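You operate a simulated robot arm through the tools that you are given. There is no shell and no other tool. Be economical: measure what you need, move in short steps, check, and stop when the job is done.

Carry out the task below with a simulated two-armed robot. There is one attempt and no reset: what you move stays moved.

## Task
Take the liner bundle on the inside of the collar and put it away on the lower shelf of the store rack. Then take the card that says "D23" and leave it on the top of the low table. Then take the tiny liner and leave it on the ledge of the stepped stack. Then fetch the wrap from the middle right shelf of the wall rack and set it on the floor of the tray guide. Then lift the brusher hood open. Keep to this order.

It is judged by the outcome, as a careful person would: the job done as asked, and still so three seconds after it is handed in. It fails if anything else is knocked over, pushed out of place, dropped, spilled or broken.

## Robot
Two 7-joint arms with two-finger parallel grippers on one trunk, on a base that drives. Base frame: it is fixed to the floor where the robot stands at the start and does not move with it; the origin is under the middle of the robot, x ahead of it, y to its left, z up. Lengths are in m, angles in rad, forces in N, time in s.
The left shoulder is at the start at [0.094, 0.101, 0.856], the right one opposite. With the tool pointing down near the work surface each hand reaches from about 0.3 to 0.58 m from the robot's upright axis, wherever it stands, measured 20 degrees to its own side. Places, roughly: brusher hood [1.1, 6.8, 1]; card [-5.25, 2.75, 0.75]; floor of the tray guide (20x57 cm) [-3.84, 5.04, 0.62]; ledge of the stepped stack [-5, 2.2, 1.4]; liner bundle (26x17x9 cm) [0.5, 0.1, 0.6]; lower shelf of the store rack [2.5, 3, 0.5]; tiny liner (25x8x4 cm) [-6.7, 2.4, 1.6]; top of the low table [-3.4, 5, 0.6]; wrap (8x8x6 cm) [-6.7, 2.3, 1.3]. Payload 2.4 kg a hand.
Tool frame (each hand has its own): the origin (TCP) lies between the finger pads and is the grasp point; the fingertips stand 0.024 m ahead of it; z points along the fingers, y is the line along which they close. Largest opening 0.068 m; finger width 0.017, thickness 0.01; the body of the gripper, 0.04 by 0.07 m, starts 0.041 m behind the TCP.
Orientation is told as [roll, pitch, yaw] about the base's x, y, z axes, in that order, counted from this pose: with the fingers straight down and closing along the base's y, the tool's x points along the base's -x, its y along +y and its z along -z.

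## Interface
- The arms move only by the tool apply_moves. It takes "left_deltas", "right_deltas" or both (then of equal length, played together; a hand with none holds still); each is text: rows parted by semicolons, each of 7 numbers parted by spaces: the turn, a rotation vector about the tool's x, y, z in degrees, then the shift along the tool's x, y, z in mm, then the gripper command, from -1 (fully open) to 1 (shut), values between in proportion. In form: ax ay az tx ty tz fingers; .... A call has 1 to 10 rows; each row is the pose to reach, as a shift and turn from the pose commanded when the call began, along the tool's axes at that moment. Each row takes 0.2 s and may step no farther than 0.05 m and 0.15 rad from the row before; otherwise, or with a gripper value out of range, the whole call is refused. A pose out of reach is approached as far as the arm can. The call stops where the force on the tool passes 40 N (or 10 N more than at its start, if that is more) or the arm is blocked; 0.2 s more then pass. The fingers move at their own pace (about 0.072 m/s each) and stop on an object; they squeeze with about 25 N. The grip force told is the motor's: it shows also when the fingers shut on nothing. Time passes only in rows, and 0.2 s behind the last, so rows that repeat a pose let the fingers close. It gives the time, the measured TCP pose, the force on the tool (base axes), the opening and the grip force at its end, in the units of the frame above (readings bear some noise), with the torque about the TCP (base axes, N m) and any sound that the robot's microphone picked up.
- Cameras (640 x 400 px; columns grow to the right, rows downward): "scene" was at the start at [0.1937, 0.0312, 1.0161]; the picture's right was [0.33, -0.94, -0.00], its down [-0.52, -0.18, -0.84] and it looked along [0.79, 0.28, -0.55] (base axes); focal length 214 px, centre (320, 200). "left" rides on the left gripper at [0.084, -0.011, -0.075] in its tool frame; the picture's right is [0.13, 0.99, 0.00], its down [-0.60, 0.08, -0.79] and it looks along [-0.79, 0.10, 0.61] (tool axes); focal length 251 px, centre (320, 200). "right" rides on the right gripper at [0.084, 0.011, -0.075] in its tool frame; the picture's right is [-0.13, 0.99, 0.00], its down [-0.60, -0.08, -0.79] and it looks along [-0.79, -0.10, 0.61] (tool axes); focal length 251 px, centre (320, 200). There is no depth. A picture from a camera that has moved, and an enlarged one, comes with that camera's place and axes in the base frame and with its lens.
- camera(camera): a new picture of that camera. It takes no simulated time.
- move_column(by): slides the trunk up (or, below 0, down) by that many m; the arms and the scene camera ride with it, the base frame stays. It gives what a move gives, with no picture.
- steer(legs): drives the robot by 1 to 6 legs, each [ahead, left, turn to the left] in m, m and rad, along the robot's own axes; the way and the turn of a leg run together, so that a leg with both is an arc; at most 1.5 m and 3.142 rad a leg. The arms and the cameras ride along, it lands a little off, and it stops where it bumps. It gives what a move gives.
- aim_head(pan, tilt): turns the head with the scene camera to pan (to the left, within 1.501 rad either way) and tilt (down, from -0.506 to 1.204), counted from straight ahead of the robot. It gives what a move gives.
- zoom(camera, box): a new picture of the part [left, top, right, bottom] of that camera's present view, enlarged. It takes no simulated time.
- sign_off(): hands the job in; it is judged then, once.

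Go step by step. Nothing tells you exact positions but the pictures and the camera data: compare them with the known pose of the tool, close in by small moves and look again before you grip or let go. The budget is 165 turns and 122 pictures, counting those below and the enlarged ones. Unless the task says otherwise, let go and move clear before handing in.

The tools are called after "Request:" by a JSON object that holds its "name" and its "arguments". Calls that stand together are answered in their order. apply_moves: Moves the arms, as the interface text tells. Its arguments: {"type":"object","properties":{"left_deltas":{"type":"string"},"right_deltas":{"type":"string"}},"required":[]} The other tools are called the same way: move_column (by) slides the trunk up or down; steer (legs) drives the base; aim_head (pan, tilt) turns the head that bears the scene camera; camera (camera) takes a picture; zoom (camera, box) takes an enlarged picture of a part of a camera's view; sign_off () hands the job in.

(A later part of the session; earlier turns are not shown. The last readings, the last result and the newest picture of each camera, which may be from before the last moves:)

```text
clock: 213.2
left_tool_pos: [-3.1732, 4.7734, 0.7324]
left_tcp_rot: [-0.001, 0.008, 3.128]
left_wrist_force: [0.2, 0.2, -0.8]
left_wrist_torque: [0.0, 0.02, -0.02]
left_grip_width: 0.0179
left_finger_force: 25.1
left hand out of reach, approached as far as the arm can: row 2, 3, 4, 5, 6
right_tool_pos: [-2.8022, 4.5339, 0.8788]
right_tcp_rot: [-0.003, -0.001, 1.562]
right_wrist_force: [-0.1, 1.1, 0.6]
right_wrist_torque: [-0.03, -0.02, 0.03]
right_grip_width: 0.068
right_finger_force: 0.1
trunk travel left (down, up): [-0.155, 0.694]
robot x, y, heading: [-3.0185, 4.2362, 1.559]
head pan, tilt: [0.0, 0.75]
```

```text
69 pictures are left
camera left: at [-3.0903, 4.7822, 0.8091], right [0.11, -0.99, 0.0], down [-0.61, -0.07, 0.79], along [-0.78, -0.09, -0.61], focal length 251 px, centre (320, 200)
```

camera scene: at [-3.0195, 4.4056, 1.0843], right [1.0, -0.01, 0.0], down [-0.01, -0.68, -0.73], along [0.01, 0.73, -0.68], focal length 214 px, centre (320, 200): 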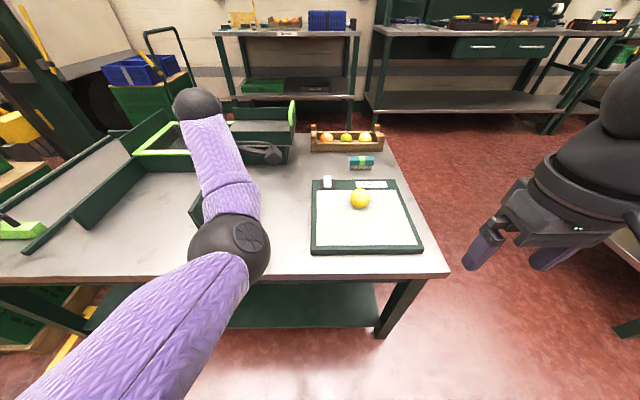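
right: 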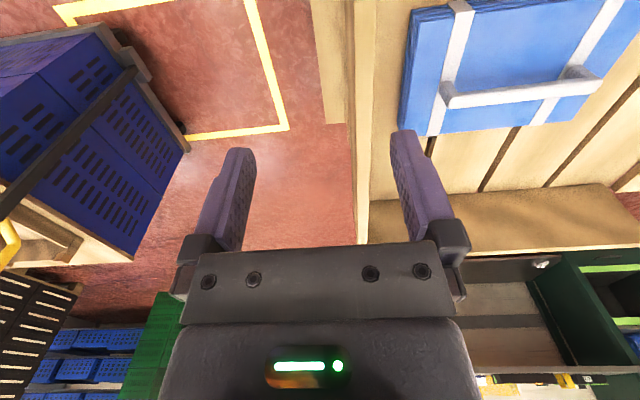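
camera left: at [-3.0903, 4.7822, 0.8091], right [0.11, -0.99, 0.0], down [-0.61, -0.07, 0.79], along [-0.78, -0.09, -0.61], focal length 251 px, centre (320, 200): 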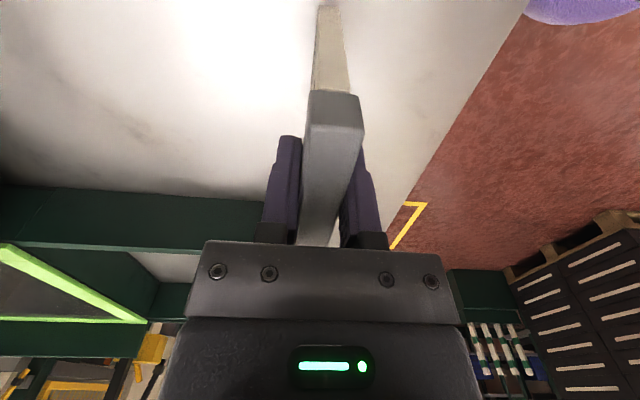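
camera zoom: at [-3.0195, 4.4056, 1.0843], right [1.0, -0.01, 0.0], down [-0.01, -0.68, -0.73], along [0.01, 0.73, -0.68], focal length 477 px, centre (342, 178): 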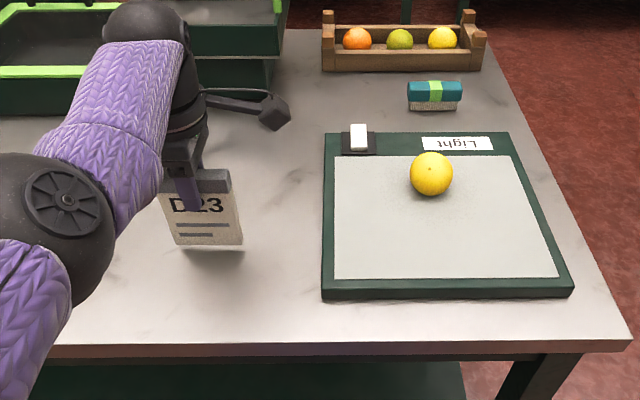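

Card is about 1 cm above the top. Lowering in fine steps.

Request:
{"name": "apply_moves", "arguments": {"left_deltas": "0 0 0 0 0 4 1;0 0 0 0 0 7 1;0 0 0 0 0 9 1;0 0 0 0 0 9 1"}}

Request:
{"name": "zoom", "arguments": {"camera": "scene", "box": [220, 170, 320, 250]}}

```text
clock: 214.2
left_tool_pos: [-3.1747, 4.7732, 0.7259]
left_tcp_rot: [-0.001, 0.006, 3.126]
left_wrist_force: [-0.2, -0.5, -1.7]
left_wrist_torque: [0.01, 0.01, 0.04]
left_grip_width: 0.0177
left_finger_force: 24.9
right_tool_pos: [-2.8036, 4.5329, 0.8792]
right_tcp_rot: [-0.001, 0.0, 1.561]
right_wrist_force: [-0.1, -0.8, 0.5]
right_wrist_torque: [-0.02, 0.01, -0.02]
right_grip_width: 0.0677
right_finger_force: 0.0
trunk travel left (down, up): [-0.155, 0.694]
robot x, y, heading: [-3.0176, 4.2372, 1.56]
head pan, tilt: [0.0, 0.75]
```

```text
5.00 times, centred on (270, 210) of scene
camera zoom: at [-3.0195, 4.4056, 1.0843], right [1.0, -0.01, 0.0], down [-0.01, -0.68, -0.73], along [0.01, 0.73, -0.68], focal length 1072 px, centre (570, 150)
```

zoom: 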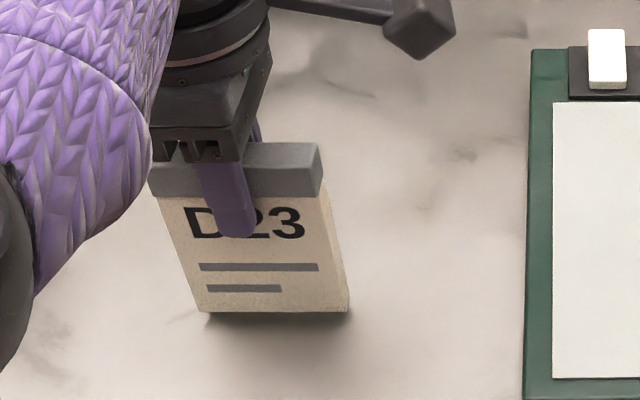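

Request:
{"name": "apply_moves", "arguments": {"left_deltas": "0 0 0 0 0 2 1;0 0 0 0 0 4 1;0 0 0 0 0 6 1;0 0 0 0 0 8 1;0 0 0 0 0 8 1"}}

Request:
{"name": "zoom", "arguments": {"camera": "scene", "box": [220, 170, 320, 250]}}

```text
clock: 215.4
left_tool_pos: [-3.1737, 4.7721, 0.7179]
left_tcp_rot: [-0.004, 0.005, 3.125]
left_wrist_force: [-0.8, 0.9, 6.5]
left_wrist_torque: [0.05, 0.31, -0.02]
left_grip_width: 0.0178
left_finger_force: 24.5
right_tool_pos: [-2.8036, 4.5333, 0.879]
right_tcp_rot: [-0.002, 0.0, 1.562]
right_wrist_force: [0.2, -0.1, -0.2]
right_wrist_torque: [0.0, 0.0, 0.01]
right_grip_width: 0.0681
right_finger_force: 0.0
trunk travel left (down, up): [-0.155, 0.694]
robot x, y, heading: [-3.0203, 4.2367, 1.562]
head pan, tilt: [0.0, 0.75]
```

```text
5.00 times, centred on (270, 210) of scene
camera zoom: at [-3.0194, 4.4052, 1.0845], right [1.0, -0.01, 0.0], down [-0.01, -0.68, -0.73], along [0.01, 0.73, -0.68], focal length 1072 px, centre (570, 150)
```

zoom: 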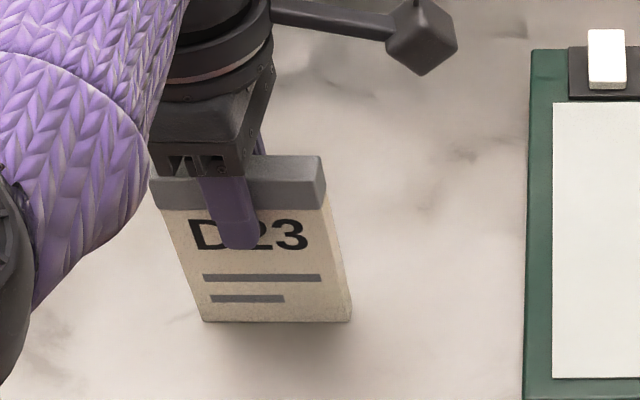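

Touchdown felt. I open gently and rise straight up.

Request:
{"name": "apply_moves", "arguments": {"left_deltas": "0 0 0 0 0 -1 0.45;0 0 0 0 0 -1 0.2;0 0 0 0 0 -1 -0.2;0 0 0 0 0 -1 -0.4;0 0 0 0 0 -10 -0.4;0 0 0 0 0 -35 -0.4;0 0 0 0 0 -70 -0.4;0 0 0 0 0 -110 -0.4"}}

Request:
{"name": "zoom", "arguments": {"camera": "scene", "box": [180, 120, 440, 300]}}

```text
clock: 217.2
left_tool_pos: [-3.1743, 4.7706, 0.8268]
left_tcp_rot: [0.0, 0.006, 3.127]
left_wrist_force: [-0.6, -0.6, 0.1]
left_wrist_torque: [-0.03, 0.05, 0.06]
left_grip_width: 0.0475
left_finger_force: 0.1
right_tool_pos: [-2.8044, 4.5341, 0.8801]
right_tcp_rot: [-0.002, 0.001, 1.561]
right_wrist_force: [-0.9, 0.6, -0.1]
right_wrist_torque: [-0.02, -0.03, -0.03]
right_grip_width: 0.0679
right_finger_force: 0.1
trunk travel left (down, up): [-0.155, 0.694]
robot x, y, heading: [-3.0206, 4.2356, 1.56]
head pan, tilt: [0.0, 0.75]
```

```text
2.22 times, centred on (310, 210) of scene
camera zoom: at [-3.0194, 4.4056, 1.0843], right [1.0, -0.01, 0.0], down [-0.01, -0.68, -0.73], along [0.01, 0.73, -0.68], focal length 477 px, centre (342, 178)
```

zoom: 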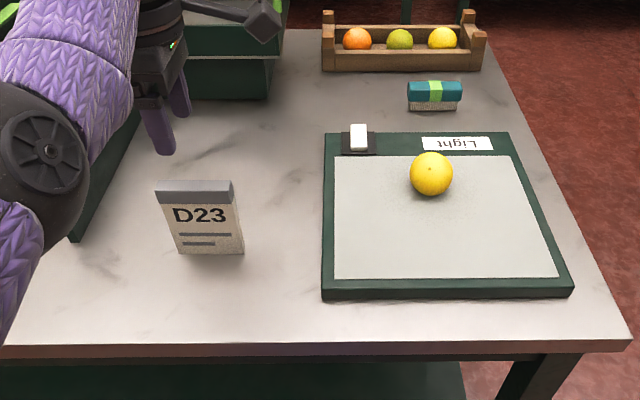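

The card stands steadily on the low table. Now back out and return behind the tower toward the wall rack for the tiny liner.

Request:
{"name": "steer", "arguments": {"legs": [[-0.37, 0, 0], [0, 0, 1.582], [1.4, 0, 0], [1.25, 0, 0], [0, 0, 1.571], [0.6, 0, 0]]}}

Request:
{"name": "move_column", "arguments": {"by": 0.4}}

Request:
{"name": "aim_head", "arguments": {"pan": -0.7, "tilt": 0.1}}

Request:
{"name": "camera", "arguments": {"camera": "scene"}}

```text
clock: 242.8
left_tool_pos: [-5.63, 2.8594, 0.8261]
left_tcp_rot: [-0.003, 0.007, -0.077]
left_wrist_force: [0.5, 0.3, 0.5]
left_wrist_torque: [-0.01, -0.01, 0.02]
left_grip_width: 0.0476
left_finger_force: 0.2
right_tool_pos: [-5.9864, 3.1174, 0.8792]
right_tcp_rot: [-0.002, 0.001, -1.643]
right_wrist_force: [0.5, -0.4, 0.3]
right_wrist_torque: [0.01, 0.03, 0.01]
right_grip_width: 0.0682
right_finger_force: 0.1
trunk travel left (down, up): [-0.155, 0.694]
robot x, y, heading: [-5.7551, 3.4004, -1.643]
head pan, tilt: [0.0, 0.75]
```

```text
clock: 246.6
left_tool_pos: [-5.6296, 2.894, 1.3229]
left_tcp_rot: [-0.199, 0.005, -0.076]
left_wrist_force: [-1.0, 0.2, 0.5]
left_wrist_torque: [0.0, 0.03, 0.03]
left_grip_width: 0.0476
left_finger_force: 0.1
right_tool_pos: [-5.986, 3.1193, 1.2795]
right_tcp_rot: [-0.003, 0.001, -1.642]
right_wrist_force: [0.6, -0.1, 0.5]
right_wrist_torque: [0.03, -0.03, -0.01]
right_grip_width: 0.068
right_finger_force: 0.0
trunk travel left (down, up): [-0.555, 0.294]
robot x, y, heading: [-5.752, 3.4016, -1.643]
head pan, tilt: [0.0, 0.75]
```

```text
clock: 247.7
left_tool_pos: [-5.6289, 2.8935, 1.323]
left_tcp_rot: [-0.2, 0.005, -0.077]
left_wrist_force: [0.5, 0.1, -0.2]
left_wrist_torque: [-0.01, -0.02, 0.01]
left_grip_width: 0.0478
left_finger_force: 0.1
right_tool_pos: [-5.9866, 3.1179, 1.2788]
right_tcp_rot: [-0.002, 0.001, -1.641]
right_wrist_force: [-0.5, 0.4, 0.4]
right_wrist_torque: [0.05, -0.02, -0.01]
right_grip_width: 0.0681
right_finger_force: 0.0
trunk travel left (down, up): [-0.555, 0.294]
robot x, y, heading: [-5.7551, 3.3975, -1.641]
head pan, tilt: [-0.7, 0.099]
```

```text
65 pictures are left
camera scene: at [-5.8197, 3.3208, 1.5476], right [-0.72, 0.7, 0.0], down [0.07, 0.07, -0.99], along [-0.69, -0.71, -0.1], focal length 214 px, centre (320, 200)
```

scene: 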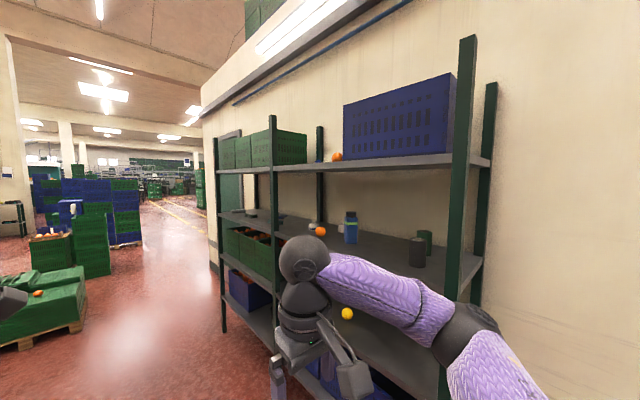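

I drive down and face the wall rack.

Request:
{"name": "steer", "arguments": {"legs": [[0.85, 0, 0.07], [0, 0, -1.571]]}}

Request:
{"name": "move_column", "arguments": {"by": 0.2}}

Request:
{"name": "aim_head", "arguments": {"pan": 0.0, "tilt": 0.3}}

Request:
{"name": "camera", "arguments": {"camera": "scene"}}

```text
clock: 255.9
left_tool_pos: [-6.2714, 2.3852, 1.3235]
left_tcp_rot: [-0.199, 0.006, -1.539]
left_wrist_force: [-0.3, -0.3, 0.1]
left_wrist_torque: [0.01, -0.04, 0.03]
left_grip_width: 0.0478
left_finger_force: 0.1
right_tool_pos: [-6.0876, 2.7657, 1.2786]
right_tcp_rot: [-0.001, 0.0, -3.104]
right_wrist_force: [-0.1, -0.5, -1.2]
right_wrist_torque: [0.01, -0.02, -0.02]
right_grip_width: 0.0678
right_finger_force: 0.1
trunk travel left (down, up): [-0.555, 0.294]
robot x, y, heading: [-5.7755, 2.5614, -3.11]
head pan, tilt: [-0.7, 0.099]
```

```text
clock: 258.1
left_tool_pos: [-6.2681, 2.3853, 1.5272]
left_tcp_rot: [-0.209, 0.005, -1.539]
left_wrist_force: [0.4, 0.7, 0.1]
left_wrist_torque: [-0.01, 0.02, -0.01]
left_grip_width: 0.0477
left_finger_force: 0.1
right_tool_pos: [-6.0874, 2.7647, 1.4789]
right_tcp_rot: [-0.001, 0.0, -3.105]
right_wrist_force: [-0.3, 1.0, 0.0]
right_wrist_torque: [0.02, 0.0, 0.01]
right_grip_width: 0.068
right_finger_force: 0.0
trunk travel left (down, up): [-0.755, 0.095]
robot x, y, heading: [-5.7791, 2.5619, -3.104]
head pan, tilt: [-0.7, 0.099]
```

```text
clock: 259.1
left_tool_pos: [-6.269, 2.3856, 1.5273]
left_tcp_rot: [-0.209, 0.007, -1.54]
left_wrist_force: [-0.8, 0.2, 0.5]
left_wrist_torque: [-0.03, 0.0, 0.02]
left_grip_width: 0.0477
left_finger_force: 0.1
right_tool_pos: [-6.0872, 2.766, 1.4787]
right_tcp_rot: [0.0, 0.0, -3.106]
right_wrist_force: [-0.7, 0.1, -0.4]
right_wrist_torque: [0.0, 0.04, -0.03]
right_grip_width: 0.0679
right_finger_force: 0.0
trunk travel left (down, up): [-0.755, 0.095]
robot x, y, heading: [-5.7807, 2.5614, -3.106]
head pan, tilt: [0.0, 0.3]
```

```text
64 pictures are left
camera scene: at [-5.8855, 2.561, 1.7291], right [-0.04, 1.0, 0.0], down [0.3, 0.01, -0.96], along [-0.95, -0.03, -0.3], focal length 214 px, centre (320, 200)
```

scene: 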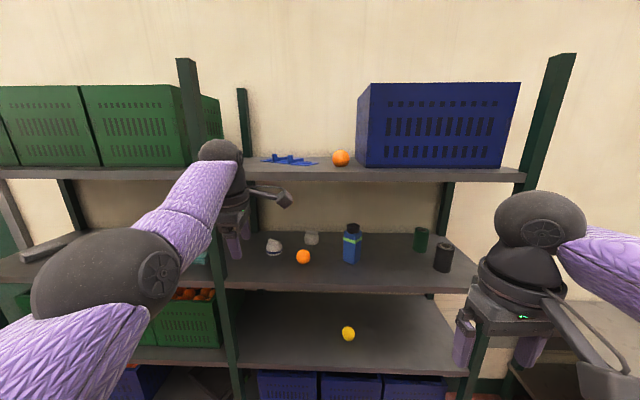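

Request:
{"name": "zoom", "arguments": {"camera": "scene", "box": [240, 130, 380, 270]}}

```text
2.86 times, centred on (310, 200) of scene
camera zoom: at [-5.8855, 2.561, 1.7291], right [-0.04, 1.0, 0.0], down [0.3, 0.01, -0.96], along [-0.95, -0.03, -0.3], focal length 613 px, centre (349, 200)
```

zoom: 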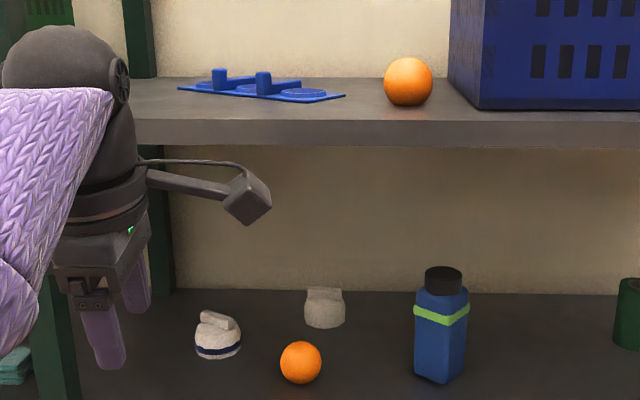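

Request:
{"name": "zoom", "arguments": {"camera": "scene", "box": [270, 140, 330, 175]}}

```text
10.67 times, centred on (300, 158) of scene
camera zoom: at [-5.8855, 2.561, 1.7291], right [-0.04, 1.0, 0.0], down [0.3, 0.01, -0.96], along [-0.95, -0.03, -0.3], focal length 2288 px, centre (533, 653)
```

zoom: 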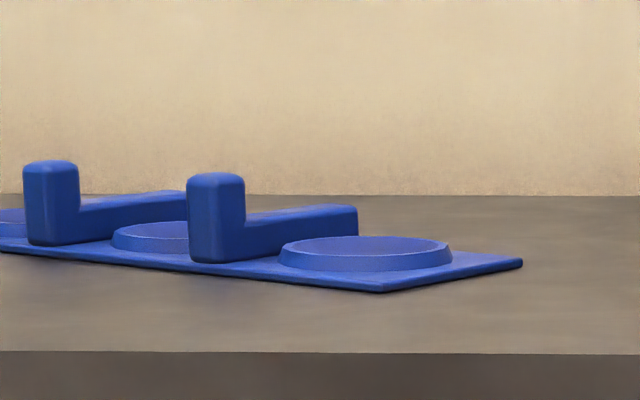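

The tiny liner lies on the top shelf, long axis turned ~33°, with two ribs/posts. I'll take the nearer post with the right hand tilted forward. First I prepare the arms: left retracted, right turned and tilted.

Request:
{"name": "apply_moves", "arguments": {"left_deltas": "0 0 0 -10 43 0 -0.4;0 0 0 -20 86 0 -0.4;0 0 0 -30 129 0 -0.4;0 0 0 -40 172 0 -0.4;0 0 0 -50 205 0 -0.4", "right_deltas": "0 0 7.5 0 0 0 -0.5;0 0 15 0 0 0 -0.5;0 0 22.5 0 0 0 -0.5;0 0 30 0 0 0 -0.5;0 0 35.5 0 0 0 -0.5"}}

Request:
{"name": "move_column", "arguments": {"by": 0.09}}

Request:
{"name": "apply_moves", "arguments": {"right_deltas": "0 -7.5 0 0 0 0 -0.5;0 -15 0 0 0 0 -0.5;0 -22.5 0 0 0 0 -0.5;0 -30 0 0 0 0 -0.5;0 -37.5 0 0 0 0 -0.5;0 -45 0 0 0 0 -0.5"}}

Request:
{"name": "steer", "arguments": {"legs": [[0, 0.34, -0.036]]}}

Request:
{"name": "camera", "arguments": {"camera": "scene"}}

Request:
{"name": "camera", "arguments": {"camera": "right"}}

```text
clock: 260.3
left_tool_pos: [-6.2682, 2.3858, 1.5268]
left_tcp_rot: [-0.209, 0.007, -1.539]
left_wrist_force: [-0.1, -0.9, -1.1]
left_wrist_torque: [-0.01, 0.02, 0.01]
left_grip_width: 0.0477
left_finger_force: 0.1
left hand out of reach, approached as far as the arm can: row 1, 2, 3, 4, 5
right_tool_pos: [-6.0867, 2.7652, 1.4792]
right_tcp_rot: [0.001, 0.0, 2.556]
right_wrist_force: [-0.1, 0.4, -0.2]
right_wrist_torque: [0.02, -0.02, -0.02]
right_grip_width: 0.051
right_finger_force: 0.1
trunk travel left (down, up): [-0.755, 0.095]
robot x, y, heading: [-5.7778, 2.5615, -3.099]
head pan, tilt: [0.0, 0.3]
```

```text
clock: 261.6
left_tool_pos: [-6.2686, 2.3847, 1.6184]
left_tcp_rot: [-0.21, 0.007, -1.54]
left_wrist_force: [0.0, -0.3, 0.0]
left_wrist_torque: [0.03, 0.01, 0.03]
left_grip_width: 0.0476
left_finger_force: 0.0
right_tool_pos: [-6.0883, 2.7654, 1.5693]
right_tcp_rot: [-0.003, 0.0, 2.559]
right_wrist_force: [-0.7, 0.1, 0.2]
right_wrist_torque: [-0.01, 0.0, 0.01]
right_grip_width: 0.0509
right_finger_force: 0.0
trunk travel left (down, up): [-0.845, 0.005]
robot x, y, heading: [-5.7797, 2.5653, -3.102]
head pan, tilt: [0.0, 0.3]
```

```text
clock: 263.0
left_tool_pos: [-6.2672, 2.3849, 1.6173]
left_tcp_rot: [-0.211, 0.007, -1.54]
left_wrist_force: [0.3, -0.5, 0.4]
left_wrist_torque: [-0.02, 0.01, 0.0]
left_grip_width: 0.0475
left_finger_force: 0.1
right_tool_pos: [-6.0869, 2.7644, 1.57]
right_tcp_rot: [-0.005, -0.785, 2.56]
right_wrist_force: [0.3, -0.8, -0.2]
right_wrist_torque: [-0.03, -0.01, 0.0]
right_grip_width: 0.0511
right_finger_force: 0.0
trunk travel left (down, up): [-0.845, 0.005]
robot x, y, heading: [-5.781, 2.5628, -3.106]
head pan, tilt: [0.0, 0.3]
```

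```text
clock: 265.2
left_tool_pos: [-6.2645, 2.0579, 1.6177]
left_tcp_rot: [-0.211, 0.008, -1.568]
left_wrist_force: [-0.2, 0.5, -0.1]
left_wrist_torque: [0.0, 0.01, 0.03]
left_grip_width: 0.0475
left_finger_force: 0.1
right_tool_pos: [-6.0756, 2.4329, 1.5692]
right_tcp_rot: [-0.003, -0.784, 2.532]
right_wrist_force: [-0.9, 0.4, -0.5]
right_wrist_torque: [-0.02, -0.03, 0.03]
right_grip_width: 0.0512
right_finger_force: 0.0
trunk travel left (down, up): [-0.845, 0.005]
robot x, y, heading: [-5.7715, 2.2243, -3.135]
head pan, tilt: [0.0, 0.3]
```

```text
61 pictures are left
camera scene: at [-5.8773, 2.2234, 1.8192], right [-0.01, 1.0, 0.0], down [0.3, 0.0, -0.96], along [-0.96, -0.01, -0.3], focal length 214 px, centre (320, 200)
```

scene: 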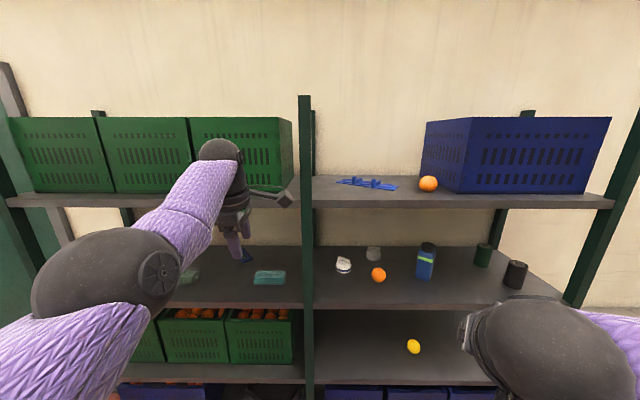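

```text
60 pictures are left
camera right: at [-5.9893, 2.3588, 1.564], right [-0.64, -0.76, 0.09], down [0.15, -0.01, 0.99], along [-0.75, 0.65, 0.12], focal length 251 px, centre (320, 200)
```

right: 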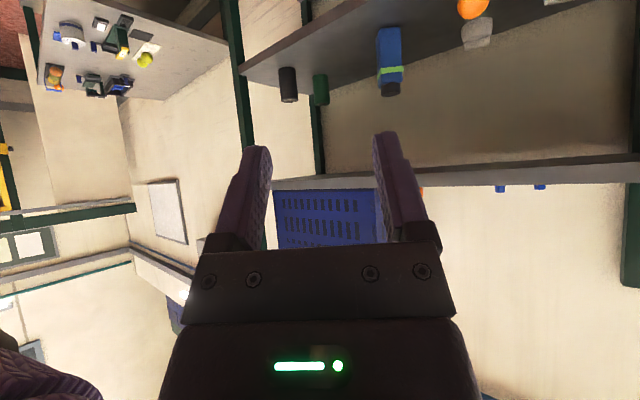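

The left hand did not retract; I try lowering it while pulling it back.

Request:
{"name": "apply_moves", "arguments": {"left_deltas": "0 0 0 0 10 45 -0.4;0 0 0 0 20 90 -0.4;0 0 0 0 40 130 -0.4;0 0 0 0 70 165 -0.4;0 0 0 0 105 190 -0.4;0 0 0 0 145 200 -0.4;0 0 0 0 185 200 -0.4;0 0 0 0 205 200 -0.4"}}

Request:
{"name": "zoom", "arguments": {"camera": "scene", "box": [320, 150, 460, 220]}}

```text
clock: 267.0
left_tool_pos: [-6.1161, 2.0478, 1.3933]
left_tcp_rot: [-0.253, -0.02, -1.551]
left_wrist_force: [-0.9, -0.3, 0.0]
left_wrist_torque: [0.02, 0.02, 0.03]
left_grip_width: 0.0477
left_finger_force: 0.0
right_tool_pos: [-6.0737, 2.4333, 1.5688]
right_tcp_rot: [-0.005, -0.785, 2.533]
right_wrist_force: [-0.4, -0.3, 0.2]
right_wrist_torque: [-0.02, 0.0, 0.03]
right_grip_width: 0.0507
right_finger_force: 0.1
trunk travel left (down, up): [-0.845, 0.005]
robot x, y, heading: [-5.7719, 2.219, -3.136]
head pan, tilt: [0.0, 0.3]
```

```text
4.57 times, centred on (390, 185) of scene
camera zoom: at [-5.8775, 2.2231, 1.8192], right [-0.01, 1.0, 0.0], down [0.3, 0.0, -0.96], along [-0.96, -0.01, -0.3], focal length 980 px, centre (0, 269)
```

zoom: 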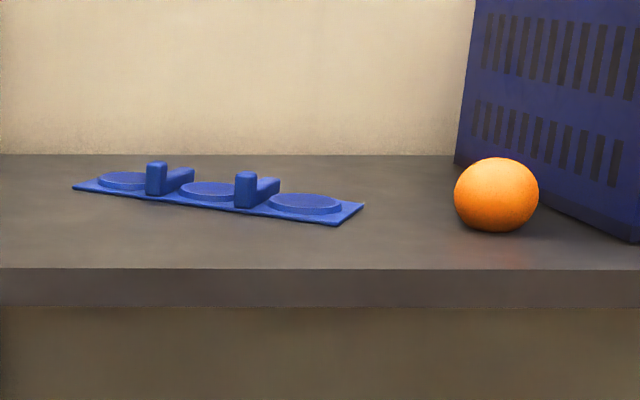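

Shelf surface z≈1.613; liner centre (−6.755, 2.405); near post at about (−6.707, 2.425), top ≈1.652. I drive closer and raise the right hand above shelf level.

Request:
{"name": "steer", "arguments": {"legs": [[0.27, 0, 0]]}}

Request:
{"name": "apply_moves", "arguments": {"right_deltas": "0 0 0 30 0 -30 -0.5;0 0 0 60 0 -60 -0.5;0 0 0 90 0 -90 -0.5;0 0 0 105 0 -105 -0.5"}}

```text
clock: 268.9
left_tool_pos: [-6.3737, 2.0421, 1.3856]
left_tcp_rot: [-0.229, -0.037, -1.551]
left_wrist_force: [0.0, 0.5, -0.2]
left_wrist_torque: [0.02, -0.06, 0.01]
left_grip_width: 0.0476
left_finger_force: 0.0
right_tool_pos: [-6.3385, 2.4306, 1.5695]
right_tcp_rot: [-0.004, -0.785, 2.533]
right_wrist_force: [-0.3, 0.5, 0.1]
right_wrist_torque: [-0.01, 0.01, -0.02]
right_grip_width: 0.0508
right_finger_force: 0.0
trunk travel left (down, up): [-0.845, 0.005]
robot x, y, heading: [-6.0347, 2.2195, -3.132]
head pan, tilt: [0.0, 0.3]
```

```text
clock: 269.9
left_tool_pos: [-6.3735, 2.0387, 1.3872]
left_tcp_rot: [-0.231, -0.044, -1.546]
left_wrist_force: [-0.6, -0.4, -0.1]
left_wrist_torque: [0.01, 0.02, 0.05]
left_grip_width: 0.0476
left_finger_force: 0.0
right_tool_pos: [-6.2461, 2.2978, 1.5887]
right_tcp_rot: [-0.002, -0.787, 2.533]
right_wrist_force: [0.3, 0.4, -0.7]
right_wrist_torque: [0.0, 0.0, 0.0]
right_grip_width: 0.051
right_finger_force: 0.0
right hand out of reach, approached as far as the arm can: row 1, 2, 3, 4
trunk travel left (down, up): [-0.845, 0.005]
robot x, y, heading: [-6.0343, 2.2215, -3.132]
head pan, tilt: [0.0, 0.3]
```

I mis-signed the tilted axes (the camera side is below). I reduce the tilt to about 28° and re-read the pose.

Request:
{"name": "apply_moves", "arguments": {"right_deltas": "0 6 0 0 0 0 -0.5;0 12 0 0 0 0 -0.5;0 17 0 0 0 0 -0.5;0 17 0 0 0 0 -0.5"}}

```text
clock: 270.9
left_tool_pos: [-6.3743, 2.0385, 1.3872]
left_tcp_rot: [-0.232, -0.042, -1.547]
left_wrist_force: [0.0, 0.2, 0.6]
left_wrist_torque: [0.01, 0.01, 0.02]
left_grip_width: 0.0476
left_finger_force: 0.0
right_tool_pos: [-6.2467, 2.2978, 1.5907]
right_tcp_rot: [-0.001, -0.485, 2.532]
right_wrist_force: [1.3, 0.1, -0.5]
right_wrist_torque: [-0.05, 0.01, 0.02]
right_grip_width: 0.0507
right_finger_force: 0.1
trunk travel left (down, up): [-0.845, 0.005]
robot x, y, heading: [-6.0342, 2.2182, -3.132]
head pan, tilt: [0.0, 0.3]
```

Request:
{"name": "apply_moves", "arguments": {"right_deltas": "0 0 0 -20 0 -38 -0.5;0 0 0 -40 0 -77 -0.5;0 0 0 -61 0 -115 -0.5;0 0 0 -100 13 -94 -0.5;0 0 0 -139 26 -74 -0.5;0 0 0 -178 39 -53 -0.5;0 0 0 -217 52 -33 -0.5;0 0 0 -256 65 -12 -0.5"}}

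Request:
{"name": "steer", "arguments": {"legs": [[0.09, 0, 0]]}}

Request:
{"name": "camera", "arguments": {"camera": "scene"}}

Request:
{"name": "camera", "arguments": {"camera": "right"}}

```text
clock: 272.7
left_tool_pos: [-6.3753, 2.038, 1.3865]
left_tcp_rot: [-0.23, -0.046, -1.547]
left_wrist_force: [-0.3, 0.7, -0.1]
left_wrist_torque: [0.03, -0.02, 0.04]
left_grip_width: 0.0477
left_finger_force: 0.1
right_tool_pos: [-6.4653, 2.3717, 1.7218]
right_tcp_rot: [-0.005, -0.486, 2.535]
right_wrist_force: [0.2, 0.2, -0.5]
right_wrist_torque: [-0.04, -0.01, 0.01]
right_grip_width: 0.0509
right_finger_force: 0.0
trunk travel left (down, up): [-0.845, 0.005]
robot x, y, heading: [-6.0356, 2.2208, -3.132]
head pan, tilt: [0.0, 0.3]
```

```text
clock: 273.8
left_tool_pos: [-6.4623, 2.0375, 1.3856]
left_tcp_rot: [-0.231, -0.045, -1.547]
left_wrist_force: [-0.1, 0.3, 0.4]
left_wrist_torque: [0.0, -0.02, 0.0]
left_grip_width: 0.0474
left_finger_force: 0.2
right_tool_pos: [-6.5532, 2.3711, 1.7227]
right_tcp_rot: [-0.005, -0.487, 2.53]
right_wrist_force: [0.5, -0.2, 0.5]
right_wrist_torque: [0.02, 0.0, 0.0]
right_grip_width: 0.0508
right_finger_force: 0.0
trunk travel left (down, up): [-0.845, 0.005]
robot x, y, heading: [-6.1258, 2.2209, -3.135]
head pan, tilt: [0.0, 0.3]
```

```text
58 pictures are left
camera scene: at [-6.2294, 2.2202, 1.8192], right [-0.01, 1.0, 0.0], down [0.3, 0.0, -0.96], along [-0.95, -0.01, -0.3], focal length 214 px, centre (320, 200)
```

scene: 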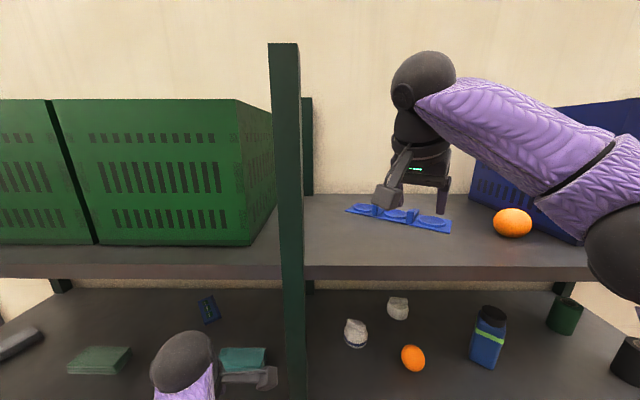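

```text
57 pictures are left
camera right: at [-6.4703, 2.2993, 1.7505], right [-0.66, -0.75, 0.06], down [-0.09, 0.16, 0.98], along [-0.74, 0.65, -0.17], focal length 251 px, centre (320, 200)
```

right: 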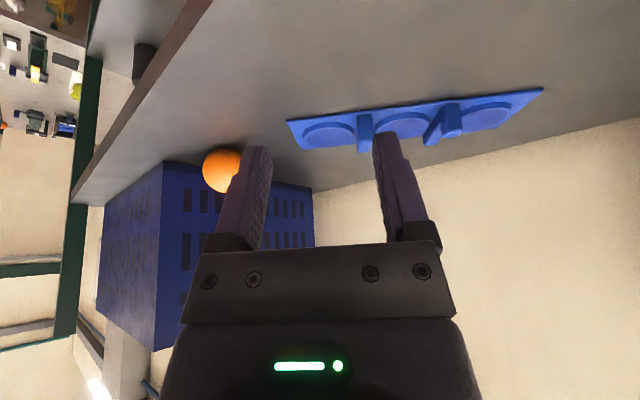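

Hand is near; I hover right above the post.

Request:
{"name": "apply_moves", "arguments": {"right_deltas": "0 0 0 -36 13 25 -0.5;0 0 0 -72 26 50 -0.5;0 0 0 -105 38 72 -0.5;0 0 0 -125 44 88 -0.5;0 0 0 -125 44 88 -0.5"}}

Request:
{"name": "camera", "arguments": {"camera": "right"}}

Request:
{"name": "zoom", "arguments": {"camera": "scene", "box": [330, 130, 480, 250]}}

```text
clock: 275.0
left_tool_pos: [-6.4618, 2.0369, 1.3861]
left_tcp_rot: [-0.232, -0.047, -1.547]
left_wrist_force: [1.0, -0.9, 0.7]
left_wrist_torque: [-0.05, 0.03, 0.0]
left_grip_width: 0.0476
left_finger_force: 0.2
right_tool_pos: [-6.6346, 2.4249, 1.665]
right_tcp_rot: [-0.002, -0.486, 2.531]
right_wrist_force: [-0.1, -0.3, -0.1]
right_wrist_torque: [0.0, -0.04, 0.0]
right_grip_width: 0.051
right_finger_force: 0.0
right hand out of reach, approached as far as the arm can: row 2, 3, 4, 5
trunk travel left (down, up): [-0.845, 0.005]
robot x, y, heading: [-6.1235, 2.2197, -3.134]
head pan, tilt: [0.0, 0.3]
```

```text
56 pictures are left
camera right: at [-6.5523, 2.3519, 1.6938], right [-0.66, -0.75, 0.06], down [-0.09, 0.16, 0.98], along [-0.74, 0.65, -0.17], focal length 251 px, centre (320, 200)
```

right: 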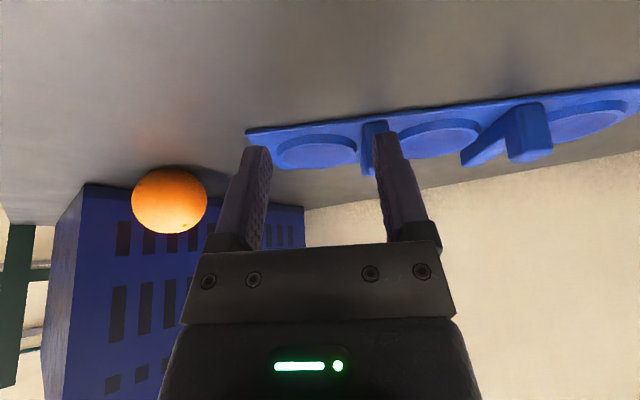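

```text
3.33 times, centred on (405, 190) of scene
camera zoom: at [-6.2283, 2.2213, 1.8192], right [-0.01, 1.0, 0.0], down [0.3, 0.0, -0.96], along [-0.96, -0.01, -0.3], focal length 715 px, centre (37, 233)
```

zoom: 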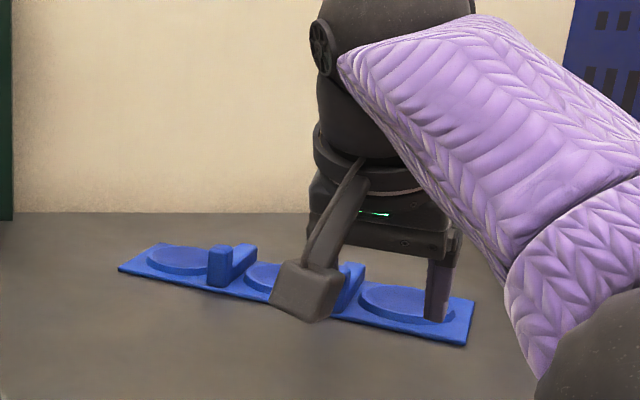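

Slightly out of reach. I back the hand off, pull the left hand in, and drive a few cm closer.

Request:
{"name": "apply_moves", "arguments": {"left_deltas": "0 0 0 0 30 0 -0.4;0 0 0 0 60 0 -0.4;0 0 0 0 90 0 -0.4;0 0 0 0 120 0 -0.4", "right_deltas": "0 0 0 10 0 -14 -0.5;0 0 0 20 0 -28 -0.5;0 0 0 40 0 -45 -0.5;0 0 0 60 0 -60 -0.5"}}

```text
clock: 275.7
left_tool_pos: [-6.4494, 2.0087, 1.4351]
left_tcp_rot: [-0.448, -0.127, -1.498]
left_wrist_force: [0.2, 1.0, 0.1]
left_wrist_torque: [0.0, 0.03, 0.02]
left_grip_width: 0.0476
left_finger_force: 0.0
right_tool_pos: [-6.6207, 2.4022, 1.69]
right_tcp_rot: [-0.003, -0.485, 2.529]
right_wrist_force: [0.1, 0.4, -0.8]
right_wrist_torque: [0.0, 0.04, 0.02]
right_grip_width: 0.0512
right_finger_force: 0.0
right hand out of reach, approached as far as the arm can: row 1, 2, 3
trunk travel left (down, up): [-0.845, 0.005]
robot x, y, heading: [-6.123, 2.2152, -3.131]
head pan, tilt: [0.0, 0.3]
stopped in row 3 (left hand): the arm was blocked; the commanded pose is now the measured one
```

The left arm was blocked; I look at it before doing more.

Request:
{"name": "aim_head", "arguments": {"pan": 0.5, "tilt": 0.75}}

Request:
{"name": "camera", "arguments": {"camera": "scene"}}

```text
clock: 276.6
left_tool_pos: [-6.4503, 2.0082, 1.4337]
left_tcp_rot: [-0.446, -0.128, -1.499]
left_wrist_force: [0.9, -0.2, -0.4]
left_wrist_torque: [0.03, 0.01, 0.0]
left_grip_width: 0.0476
left_finger_force: 0.1
right_tool_pos: [-6.6209, 2.4009, 1.6897]
right_tcp_rot: [-0.004, -0.485, 2.532]
right_wrist_force: [-1.3, -0.5, -0.4]
right_wrist_torque: [0.01, 0.01, 0.0]
right_grip_width: 0.0512
right_finger_force: 0.0
trunk travel left (down, up): [-0.845, 0.005]
robot x, y, heading: [-6.1214, 2.2229, -3.13]
head pan, tilt: [0.499, 0.75]
```

```text
54 pictures are left
camera scene: at [-6.2076, 2.1807, 1.7789], right [-0.49, 0.87, 0.0], down [0.6, 0.33, -0.73], along [-0.64, -0.36, -0.68], focal length 214 px, centre (320, 200)
```

scene: 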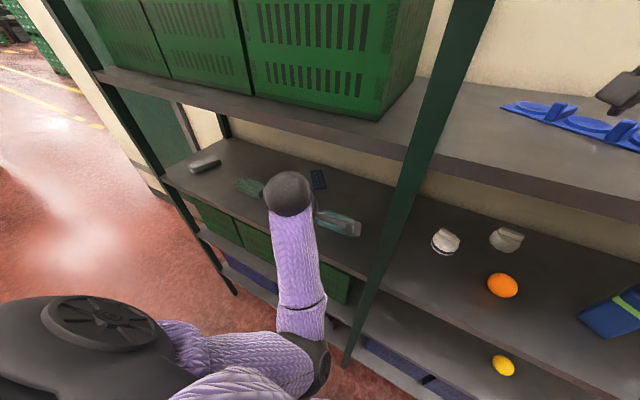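

The left wrist has about 8 cm to the shelf edge, so I advance only 5 cm and tilt the right hand 10° more for reach.

Request:
{"name": "steer", "arguments": {"legs": [[0.05, 0.02, 0]]}}

Request:
{"name": "apply_moves", "arguments": {"right_deltas": "0 -5 0 0 0 0 -0.5;0 -10 0 0 0 0 -0.5;0 -10 0 0 0 0 -0.5"}}

Request:
{"name": "camera", "arguments": {"camera": "right"}}

```text
clock: 277.5
left_tool_pos: [-6.5006, 1.987, 1.434]
left_tcp_rot: [-0.446, -0.127, -1.498]
left_wrist_force: [-0.2, -0.7, -0.1]
left_wrist_torque: [-0.01, 0.0, 0.02]
left_grip_width: 0.0473
left_finger_force: 0.1
right_tool_pos: [-6.6709, 2.3816, 1.689]
right_tcp_rot: [-0.003, -0.487, 2.53]
right_wrist_force: [-0.6, 0.5, 0.0]
right_wrist_torque: [0.02, 0.01, -0.01]
right_grip_width: 0.051
right_finger_force: 0.0
trunk travel left (down, up): [-0.845, 0.005]
robot x, y, heading: [-6.1761, 2.1989, -3.133]
head pan, tilt: [0.499, 0.75]
```

```text
clock: 278.3
left_tool_pos: [-6.4986, 1.9881, 1.4349]
left_tcp_rot: [-0.447, -0.13, -1.499]
left_wrist_force: [-0.1, -0.7, 0.1]
left_wrist_torque: [0.03, 0.0, -0.01]
left_grip_width: 0.0475
left_finger_force: 0.0
right_tool_pos: [-6.6924, 2.3793, 1.7006]
right_tcp_rot: [-0.003, -0.661, 2.53]
right_wrist_force: [0.4, 0.2, -0.6]
right_wrist_torque: [0.01, -0.02, 0.03]
right_grip_width: 0.0509
right_finger_force: 0.1
right hand out of reach, approached as far as the arm can: row 1, 2, 3
trunk travel left (down, up): [-0.845, 0.005]
robot x, y, heading: [-6.1755, 2.1996, -3.133]
head pan, tilt: [0.499, 0.75]
```

```text
53 pictures are left
camera right: at [-6.607, 2.3052, 1.7088], right [-0.65, -0.75, 0.08], down [0.05, 0.06, 1.0], along [-0.75, 0.66, 0.0], focal length 251 px, centre (320, 200)
```

right: 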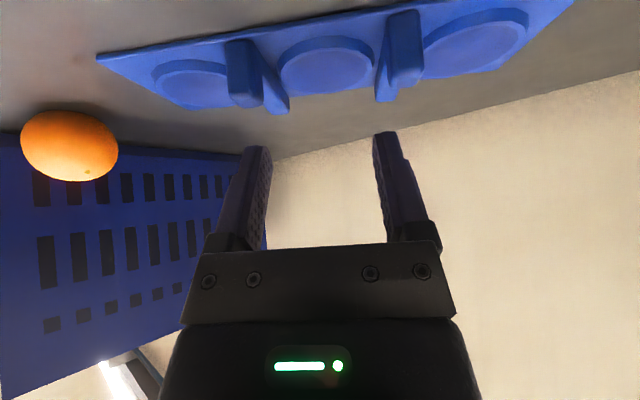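

I shift toward the right-hand post at constant height first and read the result.

Request:
{"name": "apply_moves", "arguments": {"right_deltas": "0 0 0 0 -12 0 -0.5;0 0 0 0 -24 0 -0.5;0 0 0 0 -28 0 -0.5"}}

Request:
{"name": "camera", "arguments": {"camera": "right"}}

```text
clock: 279.1
left_tool_pos: [-6.5005, 1.9858, 1.4346]
left_tcp_rot: [-0.445, -0.131, -1.499]
left_wrist_force: [0.0, -0.9, -0.9]
left_wrist_torque: [-0.01, -0.02, -0.02]
left_grip_width: 0.0474
left_finger_force: 0.0
right_tool_pos: [-6.6906, 2.3996, 1.7066]
right_tcp_rot: [-0.003, -0.658, 2.529]
right_wrist_force: [-0.6, -0.2, 0.1]
right_wrist_torque: [0.03, 0.05, 0.02]
right_grip_width: 0.0511
right_finger_force: 0.1
right hand out of reach, approached as far as the arm can: row 1, 2, 3
trunk travel left (down, up): [-0.845, 0.005]
robot x, y, heading: [-6.176, 2.2019, -3.132]
head pan, tilt: [0.499, 0.75]
```

```text
52 pictures are left
camera right: at [-6.6064, 2.3256, 1.7151], right [-0.65, -0.75, 0.08], down [0.05, 0.06, 1.0], along [-0.75, 0.66, 0.0], focal length 251 px, centre (320, 200)
```

right: 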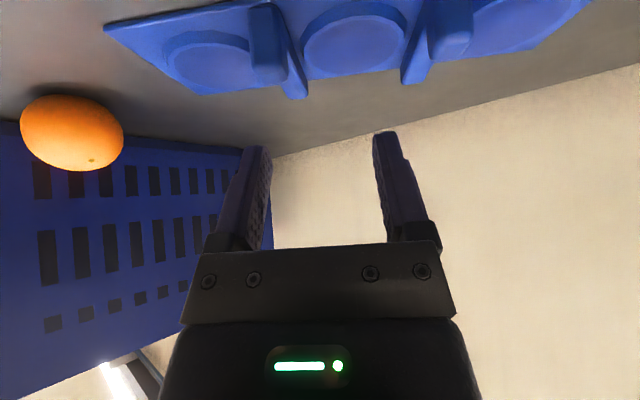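

Request:
{"name": "apply_moves", "arguments": {"right_deltas": "0 0 0 0 0 10 -0.5;0 0 0 0 0 20 -0.5;0 0 0 0 0 20 -0.5"}}

```text
clock: 279.9
left_tool_pos: [-6.5003, 1.9859, 1.4342]
left_tcp_rot: [-0.445, -0.131, -1.5]
left_wrist_force: [-0.4, -0.5, -0.7]
left_wrist_torque: [0.01, -0.01, 0.0]
left_grip_width: 0.0477
left_finger_force: 0.1
right_tool_pos: [-6.7004, 2.4063, 1.6914]
right_tcp_rot: [-0.003, -0.662, 2.53]
right_wrist_force: [0.1, -0.1, 0.2]
right_wrist_torque: [-0.01, -0.02, 0.01]
right_grip_width: 0.051
right_finger_force: 0.0
trunk travel left (down, up): [-0.845, 0.005]
robot x, y, heading: [-6.175, 2.2003, -3.137]
head pan, tilt: [0.499, 0.75]
```

Now it tracks exactly. I centre laterally over the post, then look.

Request:
{"name": "apply_moves", "arguments": {"right_deltas": "0 0 0 4 -10 3 -0.5;0 0 0 8 -19 6 -0.5;0 0 0 8 -19 6 -0.5"}}

Request:
{"name": "camera", "arguments": {"camera": "right"}}

```text
clock: 280.7
left_tool_pos: [-6.5011, 1.9864, 1.4348]
left_tcp_rot: [-0.446, -0.13, -1.498]
left_wrist_force: [0.7, 0.8, -0.1]
left_wrist_torque: [0.01, 0.01, 0.02]
left_grip_width: 0.0476
left_finger_force: 0.2
right_tool_pos: [-6.7006, 2.4211, 1.6864]
right_tcp_rot: [-0.003, -0.661, 2.532]
right_wrist_force: [-0.6, 0.6, 0.1]
right_wrist_torque: [-0.01, 0.0, 0.01]
right_grip_width: 0.0509
right_finger_force: 0.1
right hand out of reach, approached as far as the arm can: row 1, 2, 3
trunk travel left (down, up): [-0.845, 0.005]
robot x, y, heading: [-6.1752, 2.2008, -3.132]
head pan, tilt: [0.499, 0.75]
```

```text
51 pictures are left
camera right: at [-6.6155, 2.3463, 1.696], right [-0.65, -0.75, 0.08], down [0.05, 0.06, 1.0], along [-0.75, 0.66, 0.0], focal length 251 px, centre (320, 200)
```

right: 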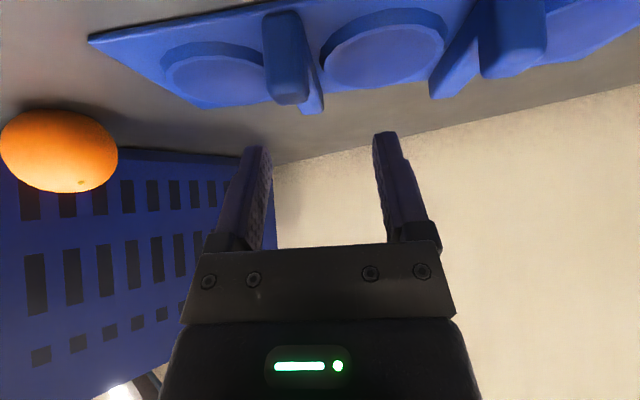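

Post is 8 mm to the left of the finger midline. Correct and descend around it.

Request:
{"name": "apply_moves", "arguments": {"right_deltas": "0 0 0 9 -8 -7 -0.5;0 0 0 15 -8 1 -0.5;0 0 0 21 -8 9 -0.5;0 0 0 27 -8 17 -0.5;0 0 0 27 -8 17 -0.5"}}

Request:
{"name": "camera", "arguments": {"camera": "right"}}

Request:
{"name": "aim_head", "arguments": {"pan": -0.25, "tilt": 0.35}}

Request:
{"name": "zoom", "arguments": {"camera": "scene", "box": [240, 120, 440, 260]}}

```text
clock: 281.9
left_tool_pos: [-6.4999, 1.987, 1.4338]
left_tcp_rot: [-0.445, -0.13, -1.5]
left_wrist_force: [-0.5, -0.2, -0.2]
left_wrist_torque: [-0.01, -0.01, 0.02]
left_grip_width: 0.0476
left_finger_force: 0.1
right_tool_pos: [-6.7085, 2.4229, 1.6672]
right_tcp_rot: [-0.004, -0.659, 2.533]
right_wrist_force: [-0.1, 1.0, -0.6]
right_wrist_torque: [-0.01, 0.0, 0.0]
right_grip_width: 0.0508
right_finger_force: 0.0
right hand out of reach, approached as far as the arm can: row 1, 2, 3, 4, 5
trunk travel left (down, up): [-0.845, 0.005]
robot x, y, heading: [-6.1785, 2.1956, -3.134]
head pan, tilt: [0.499, 0.75]
```

```text
50 pictures are left
camera right: at [-6.6239, 2.3482, 1.6753], right [-0.65, -0.75, 0.08], down [0.05, 0.06, 1.0], along [-0.75, 0.66, 0.0], focal length 251 px, centre (320, 200)
```

right: 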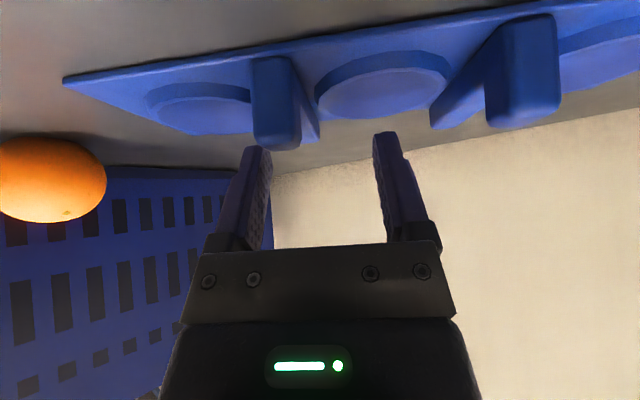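

```text
clock: 283.0
left_tool_pos: [-6.5009, 1.9862, 1.4341]
left_tcp_rot: [-0.445, -0.13, -1.501]
left_wrist_force: [0.0, 0.3, 0.3]
left_wrist_torque: [-0.02, 0.0, -0.03]
left_grip_width: 0.0476
left_finger_force: 0.1
right_tool_pos: [-6.7093, 2.4223, 1.6672]
right_tcp_rot: [-0.003, -0.66, 2.53]
right_wrist_force: [0.5, 0.6, -0.8]
right_wrist_torque: [-0.01, 0.01, 0.0]
right_grip_width: 0.051
right_finger_force: 0.1
trunk travel left (down, up): [-0.845, 0.005]
robot x, y, heading: [-6.1718, 2.1949, -3.133]
head pan, tilt: [-0.25, 0.351]
```

```text
2.86 times, centred on (340, 190) of scene
camera zoom: at [-6.2762, 2.2222, 1.8145], right [0.24, 0.97, 0.0], down [0.33, -0.08, -0.94], along [-0.91, 0.22, -0.34], focal length 613 px, centre (263, 229)
```

zoom: 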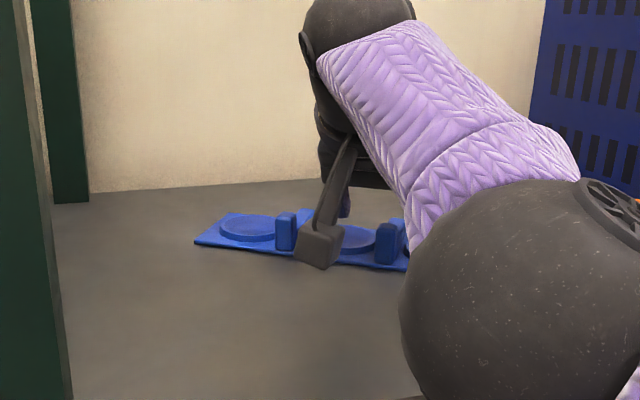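

The arm wants to be a bit farther away; backing the base 2 cm puts the fingers right at the post.

Request:
{"name": "steer", "arguments": {"legs": [[-0.022, 0, 0]]}}

Request:
{"name": "camera", "arguments": {"camera": "right"}}

```text
clock: 283.8
left_tool_pos: [-6.481, 1.9864, 1.4349]
left_tcp_rot: [-0.445, -0.132, -1.499]
left_wrist_force: [-0.9, 0.7, -1.3]
left_wrist_torque: [-0.01, 0.03, 0.0]
left_grip_width: 0.0474
left_finger_force: 0.1
right_tool_pos: [-6.6895, 2.4221, 1.6653]
right_tcp_rot: [-0.004, -0.658, 2.532]
right_wrist_force: [1.1, -0.9, 0.2]
right_wrist_torque: [-0.01, 0.01, 0.02]
right_grip_width: 0.0509
right_finger_force: 0.1
trunk travel left (down, up): [-0.845, 0.005]
robot x, y, heading: [-6.149, 2.2, -3.132]
head pan, tilt: [-0.25, 0.351]
```

```text
48 pictures are left
camera right: at [-6.6039, 2.3482, 1.6748], right [-0.65, -0.75, 0.08], down [0.05, 0.06, 1.0], along [-0.75, 0.66, 0.0], focal length 251 px, centre (320, 200)
```

right: 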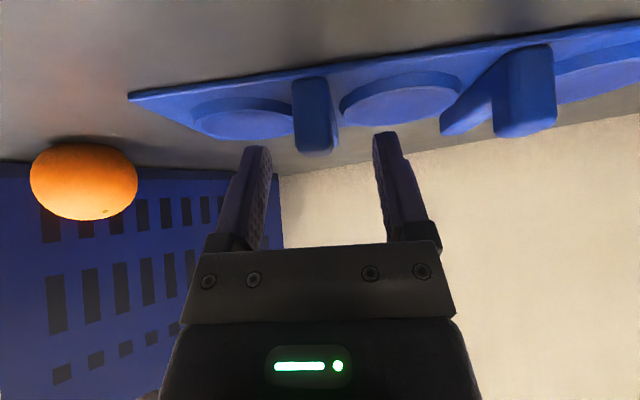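

Centred. Small descent and close.

Request:
{"name": "apply_moves", "arguments": {"right_deltas": "0 0 0 3 -1 5 -0.5;0 0 0 5 -1 11 -0.5;0 0 0 5 -1 11 -0.5;0 0 0 5 -1 11 0;0 0 0 5 -1 11 0.5;0 0 0 5 -1 11 1;0 0 0 5 -1 11 1;0 0 0 5 -1 11 1"}}

Request:
{"name": "camera", "arguments": {"camera": "right"}}

```text
clock: 285.6
left_tool_pos: [-6.4797, 1.9871, 1.4344]
left_tcp_rot: [-0.447, -0.132, -1.498]
left_wrist_force: [0.0, 0.0, 0.1]
left_wrist_torque: [-0.01, 0.01, -0.04]
left_grip_width: 0.0477
left_finger_force: 0.0
right_tool_pos: [-6.6908, 2.4247, 1.6556]
right_tcp_rot: [-0.004, -0.659, 2.53]
right_wrist_force: [-0.1, 0.4, 0.3]
right_wrist_torque: [0.0, 0.05, 0.0]
right_grip_width: 0.015
right_finger_force: 24.5
trunk travel left (down, up): [-0.845, 0.005]
robot x, y, heading: [-6.1508, 2.1986, -3.138]
head pan, tilt: [-0.25, 0.351]
```

```text
47 pictures are left
camera right: at [-6.6056, 2.3506, 1.665], right [-0.65, -0.75, 0.08], down [0.05, 0.06, 1.0], along [-0.75, 0.66, 0.0], focal length 251 px, centre (320, 200)
```

right: 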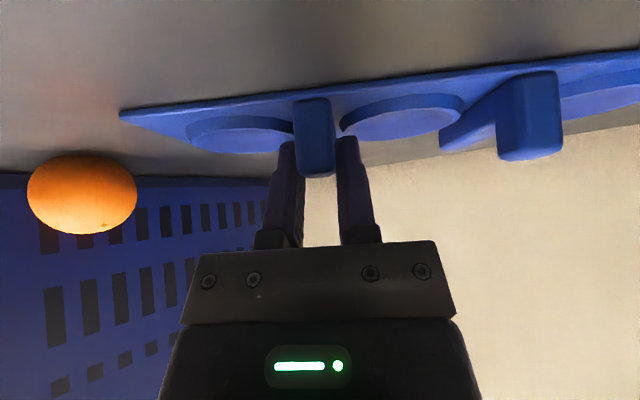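

Post gripped. Lift a little and check.

Request:
{"name": "apply_moves", "arguments": {"right_deltas": "0 0 0 -6 0 -8 1;0 0 0 -12 0 -16 1;0 0 0 -20 0 -26 1;0 0 0 -28 0 -36 1;0 0 0 -28 0 -36 1"}}

Request:
{"name": "camera", "arguments": {"camera": "right"}}

Request:
{"name": "camera", "arguments": {"camera": "scene"}}

```text
clock: 286.8
left_tool_pos: [-6.479, 1.9871, 1.434]
left_tcp_rot: [-0.444, -0.131, -1.498]
left_wrist_force: [-0.8, 0.0, 0.3]
left_wrist_torque: [0.04, 0.03, 0.0]
left_grip_width: 0.0474
left_finger_force: 0.1
right_tool_pos: [-6.6765, 2.4261, 1.6953]
right_tcp_rot: [-0.005, -0.661, 2.531]
right_wrist_force: [-0.8, 0.4, -0.5]
right_wrist_torque: [0.03, -0.03, 0.02]
right_grip_width: 0.0154
right_finger_force: 25.0
right hand out of reach, approached as far as the arm can: row 2, 3, 4, 5
trunk travel left (down, up): [-0.845, 0.005]
robot x, y, heading: [-6.1517, 2.1997, -3.133]
head pan, tilt: [-0.25, 0.351]
```

```text
46 pictures are left
camera right: at [-6.5918, 2.3515, 1.7039], right [-0.65, -0.75, 0.08], down [0.05, 0.06, 1.0], along [-0.75, 0.66, 0.0], focal length 251 px, centre (320, 200)
```

right: 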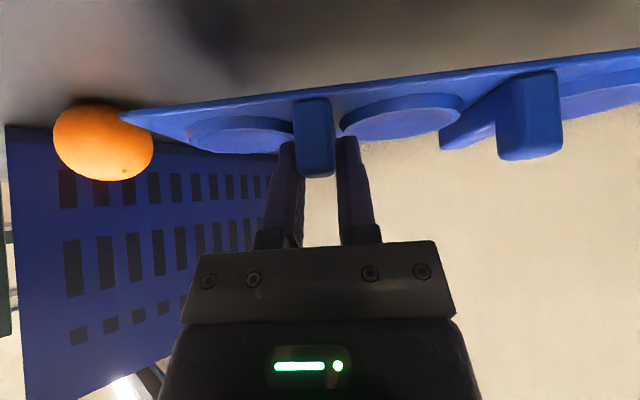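

```text
45 pictures are left
camera scene: at [-6.2542, 2.2224, 1.8145], right [0.24, 0.97, 0.0], down [0.33, -0.08, -0.94], along [-0.91, 0.22, -0.34], focal length 214 px, centre (320, 200)
```

scene: 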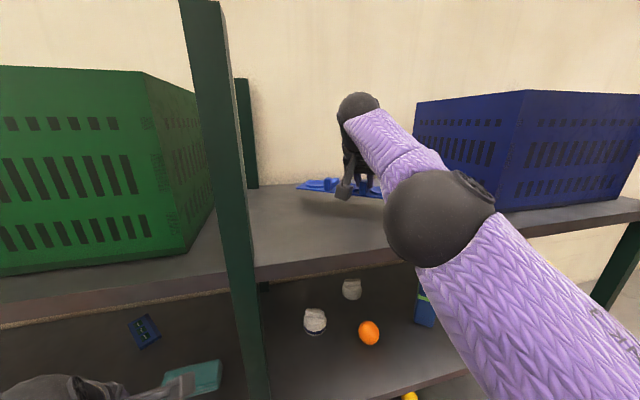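

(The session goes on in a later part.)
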